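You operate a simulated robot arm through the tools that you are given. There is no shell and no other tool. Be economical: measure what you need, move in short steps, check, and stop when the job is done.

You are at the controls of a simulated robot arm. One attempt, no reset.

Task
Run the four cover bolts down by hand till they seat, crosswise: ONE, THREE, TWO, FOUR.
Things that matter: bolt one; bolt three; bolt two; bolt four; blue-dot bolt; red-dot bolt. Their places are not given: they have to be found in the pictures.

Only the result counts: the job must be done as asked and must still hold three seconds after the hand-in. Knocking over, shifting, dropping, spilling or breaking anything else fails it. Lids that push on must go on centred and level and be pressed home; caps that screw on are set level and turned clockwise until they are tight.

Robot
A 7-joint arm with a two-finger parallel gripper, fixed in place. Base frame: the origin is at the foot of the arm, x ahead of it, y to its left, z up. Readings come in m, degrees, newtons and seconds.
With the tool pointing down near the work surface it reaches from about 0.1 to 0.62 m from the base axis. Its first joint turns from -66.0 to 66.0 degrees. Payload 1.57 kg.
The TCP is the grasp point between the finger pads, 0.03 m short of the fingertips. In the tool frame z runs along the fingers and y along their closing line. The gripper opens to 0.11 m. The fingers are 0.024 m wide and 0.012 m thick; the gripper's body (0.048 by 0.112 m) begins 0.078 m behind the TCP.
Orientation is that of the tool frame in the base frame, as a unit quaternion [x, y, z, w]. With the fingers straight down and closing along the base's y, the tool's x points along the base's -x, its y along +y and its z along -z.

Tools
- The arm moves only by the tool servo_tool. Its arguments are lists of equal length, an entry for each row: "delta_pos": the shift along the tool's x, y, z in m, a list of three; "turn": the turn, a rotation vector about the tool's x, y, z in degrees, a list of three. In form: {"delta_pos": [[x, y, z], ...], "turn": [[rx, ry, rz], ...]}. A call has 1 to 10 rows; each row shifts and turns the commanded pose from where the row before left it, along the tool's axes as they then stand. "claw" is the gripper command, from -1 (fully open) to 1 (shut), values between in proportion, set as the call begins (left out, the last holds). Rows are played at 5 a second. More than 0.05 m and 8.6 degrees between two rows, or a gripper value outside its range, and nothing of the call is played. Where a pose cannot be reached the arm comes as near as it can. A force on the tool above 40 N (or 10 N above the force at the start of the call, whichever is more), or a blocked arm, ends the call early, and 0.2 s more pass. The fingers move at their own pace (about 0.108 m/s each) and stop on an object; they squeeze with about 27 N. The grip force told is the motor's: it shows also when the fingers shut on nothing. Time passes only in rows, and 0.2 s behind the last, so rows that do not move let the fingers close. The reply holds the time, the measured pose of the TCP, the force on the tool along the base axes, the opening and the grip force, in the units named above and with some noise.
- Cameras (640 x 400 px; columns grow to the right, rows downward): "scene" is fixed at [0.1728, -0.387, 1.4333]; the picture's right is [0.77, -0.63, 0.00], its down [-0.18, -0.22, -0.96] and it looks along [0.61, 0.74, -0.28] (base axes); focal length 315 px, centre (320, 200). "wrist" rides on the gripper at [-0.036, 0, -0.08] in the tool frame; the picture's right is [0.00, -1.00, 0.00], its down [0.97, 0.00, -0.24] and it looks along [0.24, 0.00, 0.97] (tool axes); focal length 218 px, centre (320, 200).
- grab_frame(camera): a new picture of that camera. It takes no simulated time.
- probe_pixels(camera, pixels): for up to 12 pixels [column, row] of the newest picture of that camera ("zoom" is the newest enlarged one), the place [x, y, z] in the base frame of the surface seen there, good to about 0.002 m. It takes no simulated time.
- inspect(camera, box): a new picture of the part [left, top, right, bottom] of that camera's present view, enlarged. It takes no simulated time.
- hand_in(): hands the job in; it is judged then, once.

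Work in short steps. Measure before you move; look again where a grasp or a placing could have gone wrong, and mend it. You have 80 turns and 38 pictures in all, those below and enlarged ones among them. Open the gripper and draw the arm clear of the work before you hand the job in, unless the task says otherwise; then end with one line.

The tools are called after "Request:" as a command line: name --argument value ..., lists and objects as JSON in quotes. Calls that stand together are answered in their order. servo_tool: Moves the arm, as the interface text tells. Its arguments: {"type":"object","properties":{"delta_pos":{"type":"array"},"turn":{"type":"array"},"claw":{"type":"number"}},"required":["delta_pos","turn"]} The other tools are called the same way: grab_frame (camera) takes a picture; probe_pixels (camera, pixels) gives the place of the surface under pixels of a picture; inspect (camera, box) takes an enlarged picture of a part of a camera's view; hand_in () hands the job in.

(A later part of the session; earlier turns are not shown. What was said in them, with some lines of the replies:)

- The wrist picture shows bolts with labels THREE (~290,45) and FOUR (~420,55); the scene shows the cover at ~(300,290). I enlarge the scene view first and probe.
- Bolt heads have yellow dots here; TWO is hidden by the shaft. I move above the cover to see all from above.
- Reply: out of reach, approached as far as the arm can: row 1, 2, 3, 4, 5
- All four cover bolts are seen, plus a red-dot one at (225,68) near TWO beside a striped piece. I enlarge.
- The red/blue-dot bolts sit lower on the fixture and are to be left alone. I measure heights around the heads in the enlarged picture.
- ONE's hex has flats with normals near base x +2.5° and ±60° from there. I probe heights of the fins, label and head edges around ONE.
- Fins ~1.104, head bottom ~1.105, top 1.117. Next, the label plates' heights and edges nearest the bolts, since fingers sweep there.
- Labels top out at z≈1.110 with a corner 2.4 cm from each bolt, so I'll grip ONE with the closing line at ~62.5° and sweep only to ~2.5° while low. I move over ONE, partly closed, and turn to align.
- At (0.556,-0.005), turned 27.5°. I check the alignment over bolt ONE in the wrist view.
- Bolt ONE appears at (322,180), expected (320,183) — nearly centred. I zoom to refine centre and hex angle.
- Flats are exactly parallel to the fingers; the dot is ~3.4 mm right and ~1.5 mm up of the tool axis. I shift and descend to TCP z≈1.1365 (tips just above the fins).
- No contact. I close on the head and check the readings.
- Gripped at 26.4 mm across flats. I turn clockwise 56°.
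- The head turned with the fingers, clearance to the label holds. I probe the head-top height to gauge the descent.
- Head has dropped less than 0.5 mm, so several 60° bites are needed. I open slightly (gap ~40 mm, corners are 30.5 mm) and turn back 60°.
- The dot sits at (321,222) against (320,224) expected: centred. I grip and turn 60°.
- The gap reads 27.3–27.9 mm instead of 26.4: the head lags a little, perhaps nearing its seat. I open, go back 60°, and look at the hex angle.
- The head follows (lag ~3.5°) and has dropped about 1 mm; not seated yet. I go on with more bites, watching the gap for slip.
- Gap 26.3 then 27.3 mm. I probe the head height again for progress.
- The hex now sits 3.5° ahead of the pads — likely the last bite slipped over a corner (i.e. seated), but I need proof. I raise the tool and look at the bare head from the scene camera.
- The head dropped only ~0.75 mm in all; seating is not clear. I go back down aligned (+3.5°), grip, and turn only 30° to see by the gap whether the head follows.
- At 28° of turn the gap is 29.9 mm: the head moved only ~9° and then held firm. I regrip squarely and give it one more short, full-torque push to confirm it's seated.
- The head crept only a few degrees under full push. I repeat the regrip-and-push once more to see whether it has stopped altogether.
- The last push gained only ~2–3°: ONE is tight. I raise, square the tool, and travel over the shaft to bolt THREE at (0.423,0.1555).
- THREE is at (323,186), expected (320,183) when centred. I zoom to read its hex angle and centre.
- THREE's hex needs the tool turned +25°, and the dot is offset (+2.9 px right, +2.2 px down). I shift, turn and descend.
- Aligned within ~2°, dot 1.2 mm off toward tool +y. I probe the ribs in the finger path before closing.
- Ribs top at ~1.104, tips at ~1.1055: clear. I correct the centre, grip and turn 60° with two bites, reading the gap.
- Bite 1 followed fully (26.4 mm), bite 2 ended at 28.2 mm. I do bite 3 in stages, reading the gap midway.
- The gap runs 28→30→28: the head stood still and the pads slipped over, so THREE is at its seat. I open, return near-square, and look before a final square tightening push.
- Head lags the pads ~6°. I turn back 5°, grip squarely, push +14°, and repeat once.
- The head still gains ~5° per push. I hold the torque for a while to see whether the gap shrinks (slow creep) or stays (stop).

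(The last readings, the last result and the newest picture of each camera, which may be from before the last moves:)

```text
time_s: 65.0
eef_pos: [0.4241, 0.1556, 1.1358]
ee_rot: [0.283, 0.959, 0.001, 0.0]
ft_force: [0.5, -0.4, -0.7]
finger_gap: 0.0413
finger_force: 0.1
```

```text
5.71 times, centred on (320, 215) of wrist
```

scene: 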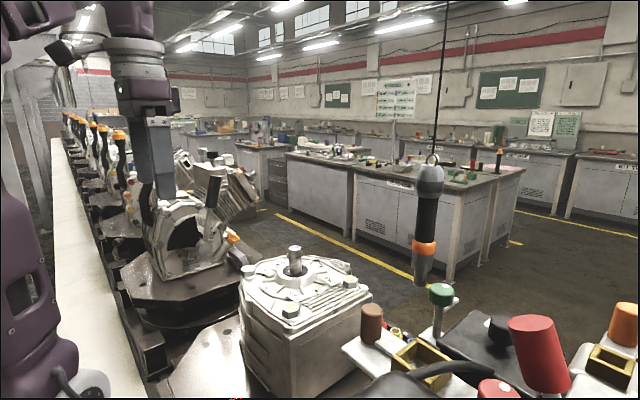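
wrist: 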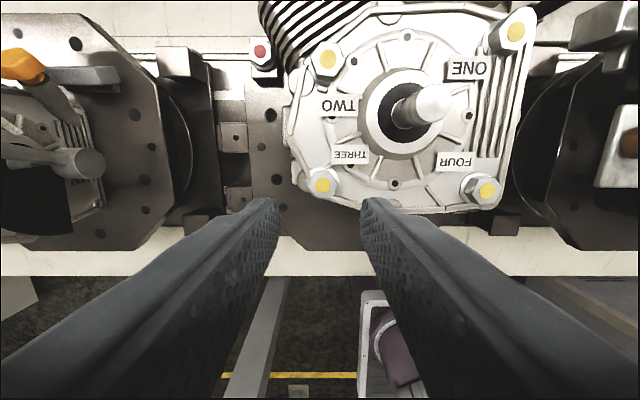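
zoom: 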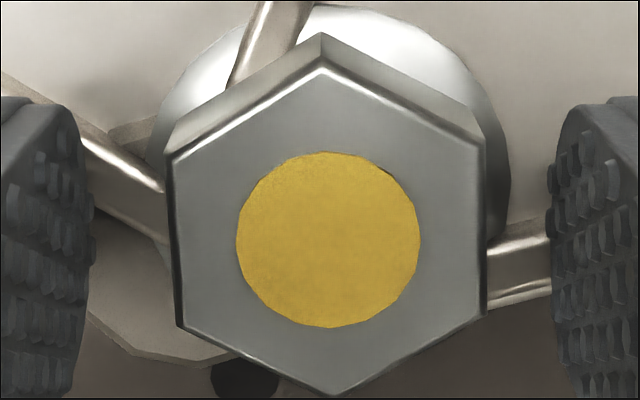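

The hold showed no creep and the push gained only ~1–2°: THREE is essentially tight. One last square push, then I raise.

Request:
servo_tool --delta_pos '[[0, 0, 0], [0, 0, 0], [0, 0, 0]]' --turn '[[0, 0, -1], [0, 0, 0], [0, 0, 0]]' --claw 1

Request:
servo_tool --delta_pos '[[0, 0, 0], [0, 0, 0], [0, 0, 0], [0, 0, 0]]' --turn '[[0, 0, 4], [0, 0, 4], [0, 0, 4], [0, 0, 0]]'

Request:
servo_tool --delta_pos '[[0, 0, 0], [0, 0, -0.03], [0, 0, -0.04], [0, 0, -0.045], [0, 0, 0], [0, 0, 0], [0, 0, 0]]' --turn '[[0, 0, 0], [0, 0, 0], [0, 0, -8], [0, 0, -8.5], [0, 0, -8.5], [0, 0, -8.5], [0, 0, -8.5]]' --claw 0.25

```text
time_s: 65.8
eef_pos: [0.4235, 0.1561, 1.1364]
ee_rot: [0.276, 0.961, -0.001, 0.0]
ft_force: [-4.8, -4.7, -0.5]
finger_gap: 0.0261
finger_force: 37.4
```

```text
time_s: 66.8
eef_pos: [0.4238, 0.1553, 1.1357]
ee_rot: [0.375, 0.927, 0.0, 0.0]
ft_force: [-1.1, -6.9, 0.9]
finger_gap: 0.0281
finger_force: 38.7
```

```text
time_s: 68.4
eef_pos: [0.4238, 0.1562, 1.2518]
ee_rot: [0.016, 1.0, -0.001, 0.0]
ft_force: [-0.3, 0.2, 0.6]
finger_gap: 0.0414
finger_force: 0.0
```

Head THREE ended at about +134° total, like ONE. Now I move to bolt TWO at (0.5355,0.152).

Request:
servo_tool --delta_pos '[[-0.0372, -0.0015, 0], [-0.0372, -0.001, 0], [-0.0372, -0.001, 0], [0, 0, 0]]' --turn '[[0, 0, -1.8], [0, 0, 0], [0, 0, 0], [0, 0, 0]]'

Request:
inspect --camera "wrist" --box '[290, 155, 354, 205]'

```text
time_s: 69.4
eef_pos: [0.5358, 0.1502, 1.2497]
ee_rot: [0.001, 1.0, 0.0, 0.0]
ft_force: [0.1, 0.3, 0.9]
finger_gap: 0.0413
finger_force: 0.1
```

```text
8.00 times, centred on (322, 180) of wrist
```

zoom: 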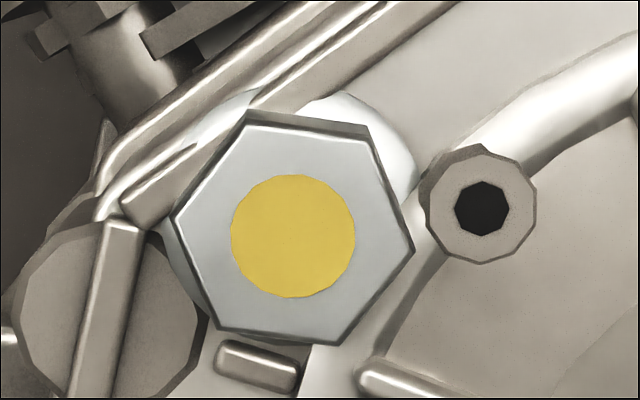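

TWO needs tool −23°, and a ~1.2 mm shift. I probe the features around it before descending.

Request:
probe_pixels --camera "zoom" --pixels '[[480, 165], [525, 210], [440, 190], [255, 365], [110, 260], [200, 170], [150, 190], [330, 60], [293, 237], [500, 120], [40, 290], [430, 370]]'

```text
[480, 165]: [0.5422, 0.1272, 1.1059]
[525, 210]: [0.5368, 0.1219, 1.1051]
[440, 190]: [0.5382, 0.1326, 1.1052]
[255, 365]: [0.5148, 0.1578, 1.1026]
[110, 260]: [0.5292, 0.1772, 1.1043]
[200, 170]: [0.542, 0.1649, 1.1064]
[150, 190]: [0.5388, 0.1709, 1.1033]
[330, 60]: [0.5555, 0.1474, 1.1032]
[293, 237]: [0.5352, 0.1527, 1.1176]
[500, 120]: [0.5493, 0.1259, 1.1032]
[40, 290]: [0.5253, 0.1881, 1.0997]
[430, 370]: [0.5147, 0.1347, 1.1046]
```

A bolt-hole boss beside TWO tops out at ~1.1057, so I descend to TCP z≈1.138 for this one.

Request:
servo_tool --delta_pos '[[0.0012, 0.0012, 0], [0, 0, 0.03], [0, 0, 0.03], [0, 0, 0.03], [0, 0, 0.015], [0, 0, 0.007], [0, 0, 0]]' --turn '[[0, 0, 0], [0, 0, -8], [0, 0, -8], [0, 0, -7], [0, 0, 0], [0, 0, 0], [0, 0, 0]]' --claw 0.15

Request:
inspect --camera "wrist" --box '[280, 180, 360, 250]'

```text
time_s: 71.0
eef_pos: [0.5349, 0.1527, 1.1363]
ee_rot: [-0.198, 0.98, 0.0, 0.0]
ft_force: [-0.7, -0.3, -1.4]
finger_gap: 0.0469
finger_force: 0.2
```

```text
5.71 times, centred on (320, 215) of wrist
```

zoom: 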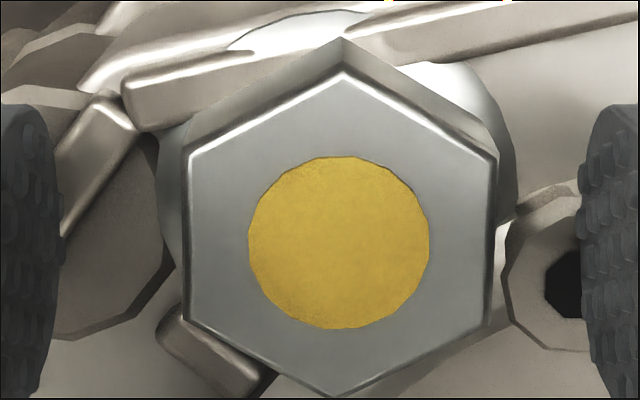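

Nearly centred (1.6 mm to shift in −y). I correct, raise 1 mm, grip and do bites: 60°, back, then 52°.

Request:
servo_tool --delta_pos '[[0, -0.0014, -0.001], [0, 0, 0]]' --turn '[[0, 0, 0], [0, 0, 0]]'

Request:
servo_tool --delta_pos '[[0, 0, 0], [0, 0, 0], [0, 0, 0], [0, 0, 0], [0, 0, 0], [0, 0, 0], [0, 0, 0], [0, 0, 0], [0, 0, 0], [0, 0, 0]]' --turn '[[0, 0, 0], [0, 0, 0], [0, 0, 7.5], [0, 0, 7.5], [0, 0, 7.5], [0, 0, 7.5], [0, 0, 7.5], [0, 0, 7.5], [0, 0, 7.5], [0, 0, 7.5]]' --claw 1

Request:
servo_tool --delta_pos '[[0, 0, 0], [0, 0, 0], [0, 0, 0], [0, 0, 0], [0, 0, 0], [0, 0, 0], [0, 0, 0], [0, 0, 0], [0, 0, 0], [0, 0, 0]]' --turn '[[0, 0, 0], [0, 0, -7.5], [0, 0, -7.5], [0, 0, -7.5], [0, 0, -7.5], [0, 0, -7.5], [0, 0, -7.5], [0, 0, -7.5], [0, 0, -7.5], [0, 0, 0]]' --claw 0.25

Request:
servo_tool --delta_pos '[[0, 0, 0], [0, 0, 0], [0, 0, 0], [0, 0, 0], [0, 0, 0], [0, 0, 0]]' --turn '[[0, 0, 0], [0, 0, 0], [0, 0, 7.5], [0, 0, 7.5], [0, 0, 7.5], [0, 0, 7.5]]' --claw 1

Request:
servo_tool --delta_pos '[[0, 0, 0], [0, 0, 0], [0, 0, 0], [0, 0, 0]]' --turn '[[0, 0, 7], [0, 0, 7], [0, 0, 7], [0, 0, 0]]'

```text
time_s: 71.6
eef_pos: [0.5348, 0.152, 1.1406]
ee_rot: [-0.197, 0.98, 0.0, 0.0]
ft_force: [-0.7, -1.3, -0.2]
finger_gap: 0.0466
finger_force: 0.1
```

```text
time_s: 73.8
eef_pos: [0.5352, 0.1501, 1.1399]
ee_rot: [0.32, 0.947, 0.0, -0.001]
ft_force: [1.9, 6.9, -12.6]
finger_gap: 0.0264
finger_force: 38.1
```

```text
time_s: 76.0
eef_pos: [0.5336, 0.1499, 1.1391]
ee_rot: [-0.2, 0.98, 0.0, 0.0]
ft_force: [0.4, 0.2, -0.2]
finger_gap: 0.0415
finger_force: 0.1
```

```text
time_s: 77.4
eef_pos: [0.5354, 0.1515, 1.1383]
ee_rot: [0.064, 0.998, 0.0, 0.001]
ft_force: [-4.5, 6.2, -0.2]
finger_gap: 0.0265
finger_force: 37.4
```

```text
time_s: 78.4
eef_pos: [0.5357, 0.1503, 1.1402]
ee_rot: [0.245, 0.97, 0.0, 0.0]
ft_force: [1.7, 6.8, -2.8]
finger_gap: 0.0288
finger_force: 38.5
```

TWO followed through ~100° and then resisted (28.8 mm). Now square push cycles to tighten.

Request:
servo_tool --delta_pos '[[0, 0, 0], [0, 0, 0], [0, 0, 0], [0, 0, 0]]' --turn '[[0, 0, 0], [0, 0, -5], [0, 0, -4], [0, 0, 0]]' --claw 0.25

Request:
servo_tool --delta_pos '[[0, 0, 0], [0, 0, 0], [0, 0, 0], [0, 0, 0], [0, 0, 0], [0, 0, 0]]' --turn '[[0, 0, 0], [0, 0, 0], [0, 0, 5], [0, 0, 5], [0, 0, 4], [0, 0, 0]]' --claw 1

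Request:
servo_tool --delta_pos '[[0, 0, 0], [0, 0, 0], [0, 0, 0], [0, 0, 0]]' --turn '[[0, 0, 0], [0, 0, -5], [0, 0, -4], [0, 0, 0]]' --claw 0.25

Request:
servo_tool --delta_pos '[[0, 0, 0], [0, 0, 0], [0, 0, 0], [0, 0, 0], [0, 0, 0], [0, 0, 0]]' --turn '[[0, 0, 0], [0, 0, 0], [0, 0, 5], [0, 0, 5], [0, 0, 4], [0, 0, 0]]' --claw 1

Request:
servo_tool --delta_pos '[[0, 0, 0], [0, 0, 0], [0, 0, 0], [0, 0, 0]]' --turn '[[0, 0, 0], [0, 0, -5], [0, 0, -4], [0, 0, 0]]' --claw 0.25

Request:
servo_tool --delta_pos '[[0, 0, 0], [0, 0, 0], [0, 0, 0], [0, 0, 0], [0, 0, 0], [0, 0, 0]]' --turn '[[0, 0, 0], [0, 0, 0], [0, 0, 5], [0, 0, 5], [0, 0, 4], [0, 0, 0]]' --claw 1

```text
time_s: 79.4
eef_pos: [0.5351, 0.1501, 1.1399]
ee_rot: [0.166, 0.986, 0.001, 0.0]
ft_force: [-0.1, 0.4, -0.3]
finger_gap: 0.0414
finger_force: 0.1
```

```text
time_s: 80.8
eef_pos: [0.5351, 0.1497, 1.1392]
ee_rot: [0.287, 0.958, 0.0, 0.0]
ft_force: [-2.2, -2.4, 1.4]
finger_gap: 0.0287
finger_force: 38.8
```

```text
time_s: 81.8
eef_pos: [0.5353, 0.1501, 1.1381]
ee_rot: [0.209, 0.978, 0.0, 0.0]
ft_force: [0.0, -0.4, -0.1]
finger_gap: 0.0413
finger_force: 0.1
```

```text
time_s: 83.2
eef_pos: [0.5348, 0.1513, 1.1399]
ee_rot: [0.327, 0.945, 0.001, 0.0]
ft_force: [1.5, 6.2, -0.1]
finger_gap: 0.0294
finger_force: 38.7
```

```text
time_s: 84.2
eef_pos: [0.5352, 0.1505, 1.1395]
ee_rot: [0.252, 0.968, 0.001, 0.0]
ft_force: [0.6, -0.1, -0.7]
finger_gap: 0.0411
finger_force: 0.1
```

```text
time_s: 85.6
eef_pos: [0.5351, 0.1506, 1.14]
ee_rot: [0.368, 0.93, 0.0, -0.001]
ft_force: [4.7, 13.0, -1.2]
finger_gap: 0.0296
finger_force: 38.4
```

Head is about 16° behind the pads now (~27°). I go back 16° to be square, push, and repeat with matched steps.

Request:
servo_tool --delta_pos '[[0, 0, 0], [0, 0, 0], [0, 0, 0], [0, 0, 0]]' --turn '[[0, 0, 0], [0, 0, -8], [0, 0, -7], [0, 0, 0]]' --claw 0.25

Request:
inspect --camera "wrist" --box '[280, 180, 360, 250]'

Request:
servo_tool --delta_pos '[[0, 0, 0], [0, 0, 0]]' --turn '[[0, 0, 0], [0, 0, 0]]' --claw 1

Request:
servo_tool --delta_pos '[[0, 0, 0], [0, 0, 0], [0, 0, 0], [0, 0, 0]]' --turn '[[0, 0, 4], [0, 0, 4], [0, 0, 4], [0, 0, 0]]'

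Request:
servo_tool --delta_pos '[[0, 0, 0], [0, 0, 0], [0, 0, 0], [0, 0, 0]]' --turn '[[0, 0, 0], [0, 0, -5], [0, 0, -3], [0, 0, 0]]' --claw 0.25

Request:
servo_tool --delta_pos '[[0, 0, 0], [0, 0, 0]]' --turn '[[0, 0, 0], [0, 0, 0]]' --claw 1

Request:
servo_tool --delta_pos '[[0, 0, 0], [0, 0, 0], [0, 0, 0], [0, 0, 0]]' --turn '[[0, 0, 4], [0, 0, 4], [0, 0, 4], [0, 0, 0]]'

```text
time_s: 86.6
eef_pos: [0.5353, 0.1519, 1.1388]
ee_rot: [0.243, 0.97, 0.0, 0.0]
ft_force: [-0.5, -0.6, -1.3]
finger_gap: 0.0415
finger_force: 0.0
```

```text
5.71 times, centred on (320, 215) of wrist
```

zoom: 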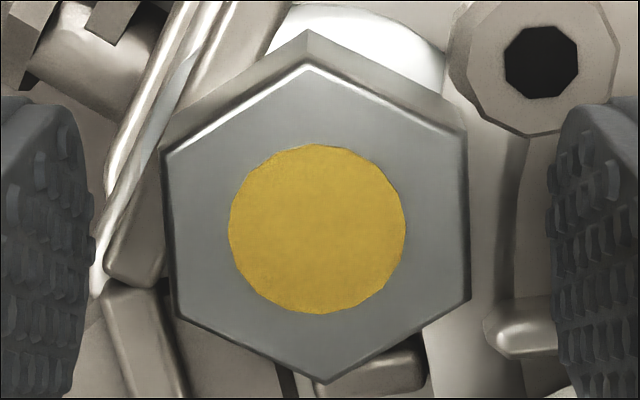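

```text
time_s: 87.2
eef_pos: [0.5346, 0.1519, 1.1385]
ee_rot: [0.243, 0.97, 0.0, 0.0]
ft_force: [2.1, 2.0, 0.2]
finger_gap: 0.0269
finger_force: 37.1
```

```text
time_s: 88.2
eef_pos: [0.5351, 0.1511, 1.1399]
ee_rot: [0.343, 0.939, 0.0, 0.0]
ft_force: [1.7, 5.4, -0.5]
finger_gap: 0.0285
finger_force: 38.3
```

```text
time_s: 89.2
eef_pos: [0.535, 0.1507, 1.1409]
ee_rot: [0.276, 0.961, 0.001, 0.0]
ft_force: [-1.0, 0.3, 0.1]
finger_gap: 0.0413
finger_force: 0.2
```

```text
time_s: 89.8
eef_pos: [0.5348, 0.1509, 1.1387]
ee_rot: [0.277, 0.961, -0.001, 0.0]
ft_force: [1.8, 1.5, 0.3]
finger_gap: 0.0268
finger_force: 37.2
```

```text
time_s: 90.8
eef_pos: [0.5345, 0.1507, 1.1407]
ee_rot: [0.376, 0.927, 0.0, 0.001]
ft_force: [0.6, 5.0, 0.2]
finger_gap: 0.0283
finger_force: 38.6
```

Each square push still gains ~4°. I continue with three more cycles.

Request:
servo_tool --delta_pos '[[0, 0, 0], [0, 0, 0], [0, 0, 0], [0, 0, 0]]' --turn '[[0, 0, 0], [0, 0, -5], [0, 0, -3], [0, 0, 0]]' --claw 0.25

Request:
servo_tool --delta_pos '[[0, 0, 0], [0, 0, 0], [0, 0, 0], [0, 0, 0], [0, 0, 0], [0, 0, 0]]' --turn '[[0, 0, 0], [0, 0, 0], [0, 0, 4], [0, 0, 4], [0, 0, 4], [0, 0, 0]]' --claw 1

Request:
servo_tool --delta_pos '[[0, 0, 0], [0, 0, 0], [0, 0, 0], [0, 0, 0]]' --turn '[[0, 0, 0], [0, 0, -5], [0, 0, -4], [0, 0, 0]]' --claw 0.25

Request:
servo_tool --delta_pos '[[0, 0, 0], [0, 0, 0], [0, 0, 0], [0, 0, 0], [0, 0, 0], [0, 0, 0]]' --turn '[[0, 0, 0], [0, 0, 0], [0, 0, 4], [0, 0, 4], [0, 0, 4], [0, 0, 0]]' --claw 1

Request:
servo_tool --delta_pos '[[0, 0, 0], [0, 0, 0], [0, 0, 0], [0, 0, 0]]' --turn '[[0, 0, 0], [0, 0, -5], [0, 0, -4], [0, 0, 0]]' --claw 0.25

Request:
servo_tool --delta_pos '[[0, 0, 0], [0, 0, 0], [0, 0, 0], [0, 0, 0], [0, 0, 0], [0, 0, 0]]' --turn '[[0, 0, 0], [0, 0, 0], [0, 0, 4], [0, 0, 4], [0, 0, 4], [0, 0, 0]]' --claw 1

Request:
servo_tool --delta_pos '[[0, 0, 0], [0, 0, 0], [0, 0, 0], [0, 0, 0]]' --turn '[[0, 0, 0], [0, 0, -5], [0, 0, -4], [0, 0, 0]]' --claw 0.25

Request:
inspect --camera "wrist" --box '[280, 180, 360, 250]'

```text
time_s: 91.8
eef_pos: [0.5355, 0.1508, 1.1404]
ee_rot: [0.311, 0.95, 0.0, 0.001]
ft_force: [1.2, 0.3, 1.0]
finger_gap: 0.0414
finger_force: 0.0
```

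```text
time_s: 93.2
eef_pos: [0.5337, 0.1523, 1.1398]
ee_rot: [0.409, 0.913, 0.0, 0.0]
ft_force: [3.3, 7.7, -0.4]
finger_gap: 0.0284
finger_force: 38.6
```

```text
time_s: 94.2
eef_pos: [0.5345, 0.1503, 1.1403]
ee_rot: [0.335, 0.942, 0.0, -0.001]
ft_force: [-0.4, 0.0, 0.3]
finger_gap: 0.0413
finger_force: 0.0
```

```text
time_s: 95.6
eef_pos: [0.5348, 0.151, 1.1407]
ee_rot: [0.432, 0.902, 0.001, 0.0]
ft_force: [4.5, 7.8, 0.4]
finger_gap: 0.0282
finger_force: 38.7
```

```text
time_s: 96.6
eef_pos: [0.5352, 0.151, 1.1402]
ee_rot: [0.359, 0.933, 0.0, 0.0]
ft_force: [0.1, 0.3, -0.4]
finger_gap: 0.0414
finger_force: 0.0
```

```text
time_s: 98.0
eef_pos: [0.5353, 0.1506, 1.1404]
ee_rot: [0.456, 0.89, 0.0, 0.0]
ft_force: [4.5, 7.1, -1.0]
finger_gap: 0.0283
finger_force: 38.6
```

```text
time_s: 99.0
eef_pos: [0.5349, 0.1513, 1.1391]
ee_rot: [0.384, 0.923, 0.0, 0.0]
ft_force: [0.1, -0.1, 0.3]
finger_gap: 0.0413
finger_force: 0.1
```

```text
5.71 times, centred on (320, 215) of wrist
```

zoom: 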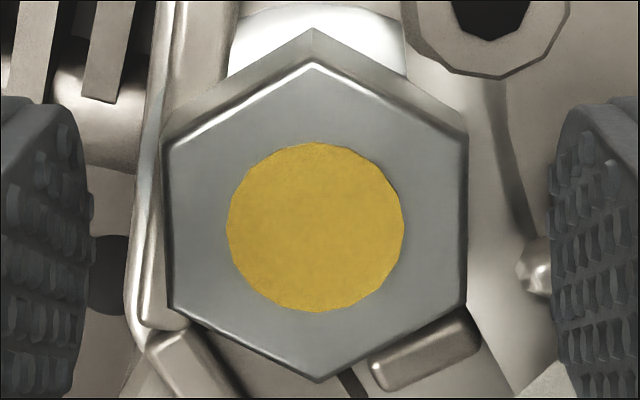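

TWO keeps gaining ~3° per push. To judge seating, I compare turned ONE with unturned FOUR (head-to-boss gap) in one scene zoom.

Request:
inspect --camera "scene" --box '[272, 262, 372, 325]'

```text
6.35 times, centred on (322, 294) of scene
```

zoom: 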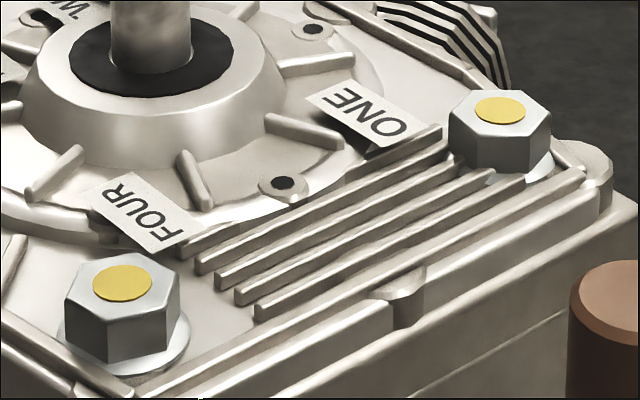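

Heights in the zooms suggest ONE dropped ~1.0 mm over ~134° and gains are shrinking (4→2.5°), i.e. it is clamping up. Two more pushes on TWO for parity.

Request:
servo_tool --delta_pos '[[0, 0, 0], [0, 0, 0], [0, 0, 0], [0, 0, 0], [0, 0, 0], [0, 0, 0]]' --turn '[[0, 0, 0], [0, 0, 0], [0, 0, 4], [0, 0, 4], [0, 0, 4], [0, 0, 0]]' --claw 1

Request:
servo_tool --delta_pos '[[0, 0, 0], [0, 0, 0], [0, 0, 0], [0, 0, 0]]' --turn '[[0, 0, 0], [0, 0, -5], [0, 0, -4], [0, 0, 0]]' --claw 0.25

Request:
servo_tool --delta_pos '[[0, 0, 0], [0, 0, 0], [0, 0, 0], [0, 0, 0], [0, 0, 0], [0, 0, 0]]' --turn '[[0, 0, 0], [0, 0, 0], [0, 0, 4], [0, 0, 4], [0, 0, 4], [0, 0, 0]]' --claw 1

Request:
servo_tool --delta_pos '[[0, 0, 0], [0, 0, 0], [0, 0, 0], [0, 0, 0]]' --turn '[[0, 0, 0], [0, 0, -5], [0, 0, -4], [0, 0, 0]]' --claw 0.25

Request:
servo_tool --delta_pos '[[0, 0, 0], [0, 0, 0], [0, 0, 0], [0, 0, 0], [0, 0, 0], [0, 0, 0]]' --turn '[[0, 0, 0], [0, 0, 0], [0, 0, 4], [0, 0, 4], [0, 0, 4], [0, 0, 0]]' --claw 1

```text
time_s: 100.4
eef_pos: [0.535, 0.1523, 1.1404]
ee_rot: [0.479, 0.878, 0.001, -0.001]
ft_force: [8.2, 11.8, 1.0]
finger_gap: 0.0279
finger_force: 38.3
```

```text
time_s: 101.4
eef_pos: [0.5341, 0.1503, 1.1404]
ee_rot: [0.408, 0.913, 0.0, 0.0]
ft_force: [0.2, 0.4, -0.2]
finger_gap: 0.0413
finger_force: 0.0
```

```text
time_s: 102.8
eef_pos: [0.5354, 0.1512, 1.1394]
ee_rot: [0.502, 0.865, 0.001, -0.001]
ft_force: [2.8, 6.8, -0.5]
finger_gap: 0.0278
finger_force: 38.4
```

```text
time_s: 103.8
eef_pos: [0.5348, 0.1507, 1.1388]
ee_rot: [0.432, 0.902, 0.0, 0.0]
ft_force: [0.1, -0.2, -0.2]
finger_gap: 0.0413
finger_force: 0.0
```

```text
time_s: 105.2
eef_pos: [0.5349, 0.1508, 1.1391]
ee_rot: [0.524, 0.852, 0.0, 0.0]
ft_force: [4.8, 5.7, -1.7]
finger_gap: 0.0277
finger_force: 38.0
```

The gap stays ~27.7 mm, meaning the head is following at a small lag — perhaps drag rather than a stop. I test by turning on another 21° without regripping.

Request:
servo_tool --delta_pos '[[0, 0, 0], [0, 0, 0], [0, 0, 0], [0, 0, 0]]' --turn '[[0, 0, 2], [0, 0, 2], [0, 0, 2], [0, 0, 0]]'

Request:
servo_tool --delta_pos '[[0, 0, 0], [0, 0, 0], [0, 0, 0], [0, 0, 0], [0, 0, 0]]' --turn '[[0, 0, 2], [0, 0, 2], [0, 0, 2], [0, 0, 2], [0, 0, 0]]'

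```text
time_s: 106.2
eef_pos: [0.5351, 0.1519, 1.1392]
ee_rot: [0.568, 0.823, 0.0, 0.0]
ft_force: [8.6, 9.8, 0.5]
finger_gap: 0.0282
finger_force: 38.3
```

```text
time_s: 107.4
eef_pos: [0.5352, 0.1513, 1.1388]
ee_rot: [0.625, 0.781, -0.001, -0.001]
ft_force: [10.9, 5.9, -0.5]
finger_gap: 0.0295
finger_force: 38.3
```

It stalls again (head ~62°, ~145° total): a step in resistance at ~100–110° for all three bolts with no free running after, i.e. seated and tight. I open, raise, unwind the tool and head for FOUR.

Request:
servo_tool --delta_pos '[[0, 0, 0], [0, 0, -0.035], [0, 0, -0.04], [0, 0, -0.035], [0, 0, 0], [0, 0, 0], [0, 0, 0], [0, 0, 0], [0, 0, 0], [0, 0, 0]]' --turn '[[0, 0, 0], [0, 0, 0], [0, 0, -8.5], [0, 0, -8.5], [0, 0, -8.5], [0, 0, -8.5], [0, 0, -8.5], [0, 0, -8.5], [0, 0, -8.5], [0, 0, -8.5]]' --claw 0.25

Request:
servo_tool --delta_pos '[[0, 0, 0], [0, 0, 0], [0.0293, -0.0394, 0], [0.0293, -0.0394, 0], [0.0293, -0.0394, 0], [0.0293, -0.0393, 0], [0, 0, 0]]' --turn '[[0, 0, -8.5], [0, 0, -1], [0, 0, 0], [0, 0, 0], [0, 0, 0], [0, 0, 0], [0, 0, 0]]'

Request:
inspect --camera "wrist" --box '[290, 155, 354, 205]'

```text
time_s: 109.6
eef_pos: [0.5353, 0.1495, 1.2497]
ee_rot: [0.078, 0.997, 0.0, 0.0]
ft_force: [0.9, -0.5, 0.3]
finger_gap: 0.0414
finger_force: 0.0
```

```text
time_s: 111.2
eef_pos: [0.4172, -0.0065, 1.2504]
ee_rot: [-0.003, 1.0, 0.0, 0.0]
ft_force: [-0.2, 0.2, -0.9]
finger_gap: 0.0413
finger_force: 0.0
```

```text
8.00 times, centred on (322, 180) of wrist
```

zoom: 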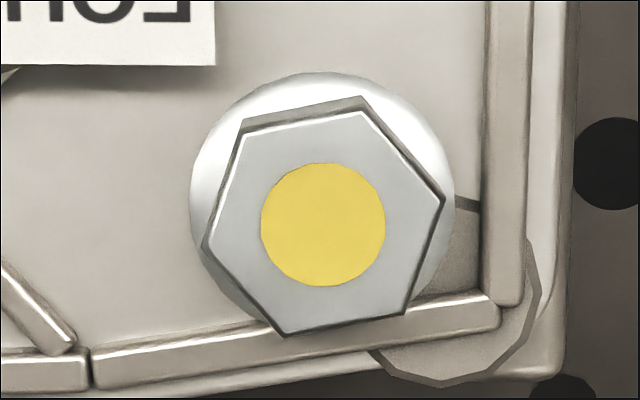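

FOUR's hex needs tool −40.5°; its label forbids opening beyond about +8°, so I'll sweep −40.5→+8, then −52→+8. Shift 2 mm, turn, descend.

Request:
servo_tool --delta_pos '[[0, -0.002, 0], [0, 0, 0], [0, 0, 0.03], [0, 0, 0.03], [0, 0, 0.03], [0, 0, 0.015], [0, 0, 0.009], [0, 0, 0]]' --turn '[[0, 0, 0], [0, 0, -8.2], [0, 0, -8.2], [0, 0, -8.2], [0, 0, -8.2], [0, 0, -7.7], [0, 0, 0], [0, 0, 0]]' --claw 0.2

Request:
inspect --camera "wrist" --box '[280, 180, 360, 250]'

```text
time_s: 113.0
eef_pos: [0.4177, -0.0093, 1.1364]
ee_rot: [-0.349, 0.937, -0.001, 0.0]
ft_force: [0.3, 0.8, 0.7]
finger_gap: 0.0439
finger_force: 0.1
```

```text
5.71 times, centred on (320, 215) of wrist
```

zoom: 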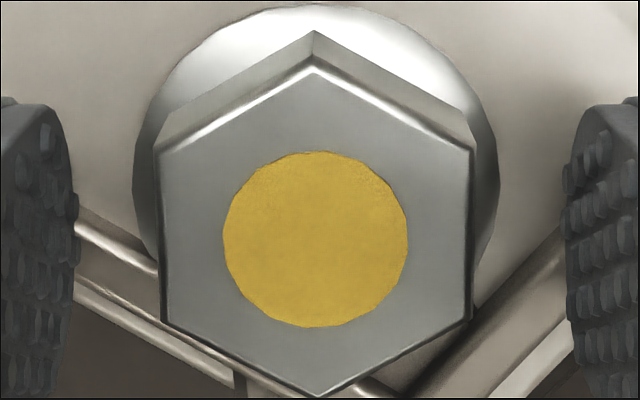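

Centred and square. Bite 48°, back 60°, then bite 2 with a mid reading.

Request:
servo_tool --delta_pos '[[0, 0, 0], [0, 0, 0], [0, 0, 0], [0, 0, 0], [0, 0, 0], [0, 0, 0], [0, 0, 0], [0, 0, 0], [0, 0, 0]]' --turn '[[0, 0, 0], [0, 0, 0], [0, 0, 8], [0, 0, 8], [0, 0, 8], [0, 0, 8], [0, 0, 8], [0, 0, 8], [0, 0, 0]]' --claw 1

Request:
servo_tool --delta_pos '[[0, 0, 0], [0, 0, 0], [0, 0, 0], [0, 0, 0], [0, 0, 0], [0, 0, 0], [0, 0, 0], [0, 0, 0], [0, 0, 0], [0, 0, 0]]' --turn '[[0, 0, 0], [0, 0, -7.5], [0, 0, -7.5], [0, 0, -7.5], [0, 0, -7.5], [0, 0, -7.5], [0, 0, -7.5], [0, 0, -7.5], [0, 0, -7.5], [0, 0, 0]]' --claw 0.28

Request:
servo_tool --delta_pos '[[0, 0, 0], [0, 0, 0], [0, 0, 0], [0, 0, 0], [0, 0, 0], [0, 0, 0], [0, 0, 0], [0, 0, 0]]' --turn '[[0, 0, 0], [0, 0, 0], [0, 0, 7.5], [0, 0, 7.5], [0, 0, 7.5], [0, 0, 7.5], [0, 0, 7.5], [0, 0, 0]]' --claw 1

Request:
servo_tool --delta_pos '[[0, 0, 0], [0, 0, 0]]' --turn '[[0, 0, 5], [0, 0, 5]]'

Request:
servo_tool --delta_pos '[[0, 0, 0], [0, 0, 0]]' --turn '[[0, 0, 6], [0, 0, 6]]'

```text
time_s: 115.0
eef_pos: [0.4177, -0.0091, 1.1358]
ee_rot: [0.062, 0.998, -0.001, -0.001]
ft_force: [-14.2, 14.3, 3.6]
finger_gap: 0.0265
finger_force: 36.9
```

```text
time_s: 117.2
eef_pos: [0.4175, -0.0093, 1.1347]
ee_rot: [-0.445, 0.896, 0.001, 0.0]
ft_force: [0.2, 0.3, -0.7]
finger_gap: 0.0396
finger_force: 0.0
```

```text
time_s: 119.0
eef_pos: [0.4177, -0.009, 1.1344]
ee_rot: [-0.134, 0.991, 0.0, -0.001]
ft_force: [-7.3, 6.6, 2.3]
finger_gap: 0.0263
finger_force: 37.2
```

```text
time_s: 119.6
eef_pos: [0.4169, -0.0083, 1.135]
ee_rot: [-0.046, 0.999, 0.0, 0.0]
ft_force: [-13.4, 11.3, -0.8]
finger_gap: 0.0263
finger_force: 37.0
```

```text
time_s: 120.2
eef_pos: [0.4182, -0.0076, 1.135]
ee_rot: [0.058, 0.998, 0.0, -0.002]
ft_force: [-17.6, 13.5, -2.4]
finger_gap: 0.0263
finger_force: 37.3
```

FOUR followed all 108° with no lag; the sideways force (−18,+13 N) says to shift the tool ~1 mm toward −x,+y. I open, recentre, go back 60°, and go on in small steps.

Request:
servo_tool --delta_pos '[[0, 0, 0], [0.001, 0.001, 0], [0, 0, 0], [0, 0, 0], [0, 0, 0], [0, 0, 0], [0, 0, 0], [0, 0, 0], [0, 0, 0], [0, 0, 0]]' --turn '[[0, 0, 0], [0, 0, -7.5], [0, 0, -7.5], [0, 0, -7.5], [0, 0, -7.5], [0, 0, -7.5], [0, 0, -7.5], [0, 0, -7.5], [0, 0, -7.5], [0, 0, 0]]' --claw 0.28

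Request:
servo_tool --delta_pos '[[0, 0, 0], [0, 0, 0], [0, 0, 0], [0, 0, 0], [0, 0, 0]]' --turn '[[0, 0, 0], [0, 0, 0], [0, 0, 5], [0, 0, 5], [0, 0, 0]]' --claw 1

Request:
servo_tool --delta_pos '[[0, 0, 0], [0, 0, 0], [0, 0, 0]]' --turn '[[0, 0, 5], [0, 0, 5], [0, 0, 0]]'

Request:
servo_tool --delta_pos '[[0, 0, 0], [0, 0, 0], [0, 0, 0]]' --turn '[[0, 0, 5], [0, 0, 5], [0, 0, 0]]'

```text
time_s: 122.4
eef_pos: [0.4171, -0.0071, 1.1366]
ee_rot: [-0.449, 0.894, 0.0, 0.0]
ft_force: [0.3, -0.8, 0.1]
finger_gap: 0.0395
finger_force: 0.1
```

```text
time_s: 123.6
eef_pos: [0.4184, -0.0086, 1.1366]
ee_rot: [-0.369, 0.929, 0.0, 0.001]
ft_force: [12.7, -5.2, -0.3]
finger_gap: 0.027
finger_force: 37.5
```

```text
time_s: 124.4
eef_pos: [0.4185, -0.0077, 1.1355]
ee_rot: [-0.287, 0.958, 0.0, 0.0]
ft_force: [13.7, -11.9, 0.9]
finger_gap: 0.0283
finger_force: 38.5
```

```text
time_s: 125.2
eef_pos: [0.4166, -0.0082, 1.1341]
ee_rot: [-0.201, 0.979, 0.0, 0.0]
ft_force: [6.6, -7.6, 5.3]
finger_gap: 0.0292
finger_force: 38.4
```

FOUR reached the same step in resistance at ~115–118°. Three square push cycles to tighten it like the others.

Request:
servo_tool --delta_pos '[[0, 0, 0], [0, 0, 0], [0, 0, 0], [0, 0, 0]]' --turn '[[0, 0, 0], [0, 0, -6.5], [0, 0, -6.5], [0, 0, 0]]' --claw 0.28

Request:
servo_tool --delta_pos '[[0, 0, 0], [0, 0, 0], [0, 0, 0], [0, 0, 0], [0, 0, 0], [0, 0, 0]]' --turn '[[0, 0, 0], [0, 0, 0], [0, 0, 4], [0, 0, 4], [0, 0, 4], [0, 0, 0]]' --claw 1

Request:
servo_tool --delta_pos '[[0, 0, 0], [0, 0, 0], [0, 0, 0], [0, 0, 0]]' --turn '[[0, 0, 0], [0, 0, -5], [0, 0, -3], [0, 0, 0]]' --claw 0.28

Request:
servo_tool --delta_pos '[[0, 0, 0], [0, 0, 0], [0, 0, 0], [0, 0, 0], [0, 0, 0], [0, 0, 0]]' --turn '[[0, 0, 0], [0, 0, 0], [0, 0, 4], [0, 0, 4], [0, 0, 4], [0, 0, 0]]' --claw 1

Request:
servo_tool --delta_pos '[[0, 0, 0], [0, 0, 0], [0, 0, 0], [0, 0, 0]]' --turn '[[0, 0, 0], [0, 0, -5], [0, 0, -3], [0, 0, 0]]' --claw 0.28

Request:
servo_tool --delta_pos '[[0, 0, 0], [0, 0, 0], [0, 0, 0], [0, 0, 0], [0, 0, 0], [0, 0, 0]]' --turn '[[0, 0, 0], [0, 0, 0], [0, 0, 4], [0, 0, 4], [0, 0, 4], [0, 0, 0]]' --claw 1

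Request:
servo_tool --delta_pos '[[0, 0, 0], [0, 0, 0], [0, 0, 0], [0, 0, 0]]' --turn '[[0, 0, 0], [0, 0, -5], [0, 0, -3], [0, 0, 0]]' --claw 0.28

Request:
inspect --camera "wrist" --box '[280, 180, 360, 250]'

```text
time_s: 126.2
eef_pos: [0.4173, -0.0082, 1.1343]
ee_rot: [-0.313, 0.95, 0.0, -0.001]
ft_force: [0.4, -0.4, 0.5]
finger_gap: 0.0396
finger_force: 0.1
```

```text
time_s: 127.6
eef_pos: [0.4182, -0.0097, 1.1354]
ee_rot: [-0.21, 0.978, 0.0, 0.0]
ft_force: [3.2, -2.3, 1.9]
finger_gap: 0.0286
finger_force: 38.9
```

```text
time_s: 128.6
eef_pos: [0.4174, -0.0083, 1.1369]
ee_rot: [-0.279, 0.96, 0.0, 0.001]
ft_force: [0.6, 0.6, -0.1]
finger_gap: 0.0396
finger_force: 0.1
```

```text
time_s: 130.0
eef_pos: [0.4183, -0.0084, 1.1348]
ee_rot: [-0.175, 0.985, 0.0, 0.0]
ft_force: [6.7, -9.6, 1.5]
finger_gap: 0.0286
finger_force: 39.4
```

```text
time_s: 131.0
eef_pos: [0.4188, -0.0073, 1.1355]
ee_rot: [-0.246, 0.969, 0.001, -0.001]
ft_force: [0.7, -0.3, 0.6]
finger_gap: 0.0397
finger_force: 0.0
```

```text
time_s: 132.4
eef_pos: [0.4185, -0.0085, 1.1348]
ee_rot: [-0.141, 0.99, 0.0, 0.0]
ft_force: [7.3, -10.1, 0.6]
finger_gap: 0.0289
finger_force: 38.8
```

```text
time_s: 133.4
eef_pos: [0.4174, -0.0078, 1.1351]
ee_rot: [-0.212, 0.977, 0.0, -0.001]
ft_force: [-0.2, 0.5, 0.4]
finger_gap: 0.0395
finger_force: 0.0
```

```text
5.71 times, centred on (320, 215) of wrist
```

zoom: 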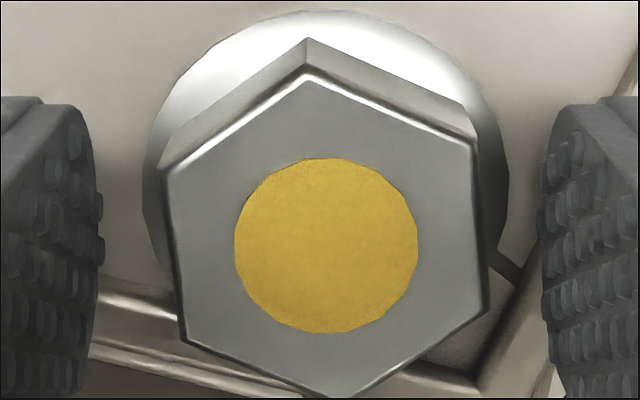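

Head FOUR is ~5° behind the pads (~130° total). Two more square pushes, then I finish.

Request:
servo_tool --delta_pos '[[0, 0, 0], [0, 0, 0]]' --turn '[[0, 0, -4.5], [0, 0, 0]]'

Request:
servo_tool --delta_pos '[[0, 0, 0], [0, 0, 0], [0, 0, 0], [0, 0, 0], [0, 0, 0], [0, 0, 0]]' --turn '[[0, 0, 0], [0, 0, 0], [0, 0, 4], [0, 0, 4], [0, 0, 3], [0, 0, 0]]' --claw 1

Request:
servo_tool --delta_pos '[[0, 0, 0], [0, 0, 0], [0, 0, 0], [0, 0, 0]]' --turn '[[0, 0, 0], [0, 0, -5], [0, 0, -3], [0, 0, 0]]' --claw 0.28

Request:
servo_tool --delta_pos '[[0, 0, 0], [0, 0, 0], [0, 0, 0], [0, 0, 0], [0, 0, 0], [0, 0, 0]]' --turn '[[0, 0, 0], [0, 0, 0], [0, 0, 4], [0, 0, 4], [0, 0, 3], [0, 0, 0]]' --claw 1

Request:
servo_tool --delta_pos '[[0, 0, 0], [0, 0, 0], [0, 0, -0.04], [0, 0, -0.045], [0, 0, -0.045], [0.04, 0, 0], [0.04, 0, 0], [0, 0, 0]]' --turn '[[0, 0, 0], [0, 0, 0], [0, 0, 0], [0, 0, 0], [0, 0, 0], [0, 0, 0], [0, 0, 0], [0, 0, 0]]' --claw 0.25

Request:
inspect --camera "scene" --box '[220, 230, 390, 340]'

```text
time_s: 134.0
eef_pos: [0.4183, -0.0079, 1.1362]
ee_rot: [-0.25, 0.968, 0.0, 0.0]
ft_force: [-0.2, 0.4, -0.8]
finger_gap: 0.0394
finger_force: 0.1
```

```text
time_s: 135.4
eef_pos: [0.4183, -0.0077, 1.1345]
ee_rot: [-0.153, 0.988, 0.001, 0.001]
ft_force: [6.8, -10.6, -0.6]
finger_gap: 0.028
finger_force: 38.3
```

```text
time_s: 136.4
eef_pos: [0.418, -0.0075, 1.1345]
ee_rot: [-0.224, 0.975, 0.0, 0.0]
ft_force: [0.1, 0.7, -0.2]
finger_gap: 0.0395
finger_force: 0.1
```

```text
time_s: 137.8
eef_pos: [0.419, -0.0082, 1.1353]
ee_rot: [-0.128, 0.992, 0.0, 0.0]
ft_force: [6.1, -7.4, -0.5]
finger_gap: 0.0277
finger_force: 37.9
```

```text
time_s: 139.6
eef_pos: [0.3374, -0.027, 1.2655]
ee_rot: [-0.129, 0.992, 0.001, 0.0]
ft_force: [-0.7, 0.5, -0.3]
finger_gap: 0.0413
finger_force: 0.0
```

```text
3.64 times, centred on (305, 285) of scene
```

zoom: 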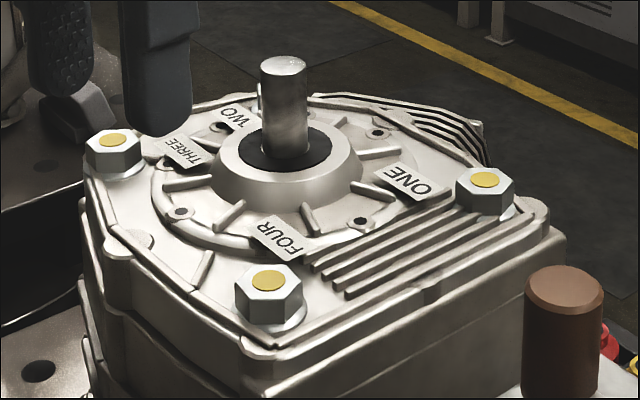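

All labels and other parts are undisturbed, and the heads are ~1 mm lower than at the start. One close look at FOUR's underside to check it sits on its boss.

Request:
inspect --camera "scene" --box '[276, 298, 308, 322]'

```text
16.00 times, centred on (292, 310) of scene
```

zoom: 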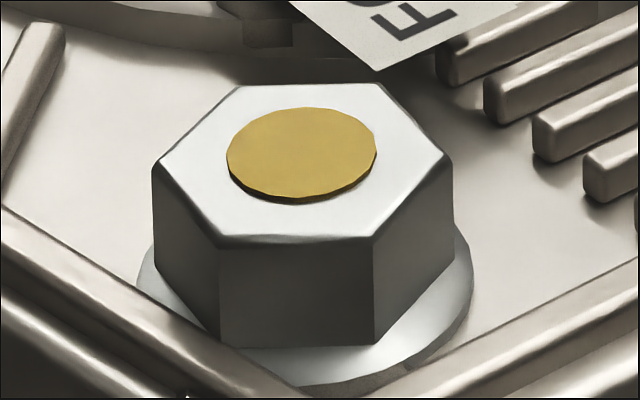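

The head sits flush on its boss (13.5 mm head, top ~1.116, boss 1.1027): seated. I open the gripper fully and draw back.

Request:
servo_tool --delta_pos '[[0.03, 0, -0.03], [0.03, 0, -0.03], [0, 0, 0], [0, 0, 0]]' --turn '[[0, 0, 0], [0, 0, 0], [0, 0, 0], [0, 0, 0]]' --claw -1

```text
time_s: 140.6
eef_pos: [0.2808, -0.0423, 1.3266]
ee_rot: [-0.128, 0.992, -0.001, 0.0]
ft_force: [-0.1, 0.8, -1.3]
finger_gap: 0.11
finger_force: 0.0
```

The arm is clear and the gripper is open; I hand the job in.

Request:
hand_in

```text
The job is handed in.
```

I ran the four cover bolts down in the order ONE, THREE, TWO, FOUR, each until the gripper could turn it no further than a few degrees per push. A close-up showed FOUR flush on its boss. For the other three, I judged seating from the resistance, plus a drop of about 1 mm seen on ONE and THREE. The red- and blue-dot bolts were left alone.
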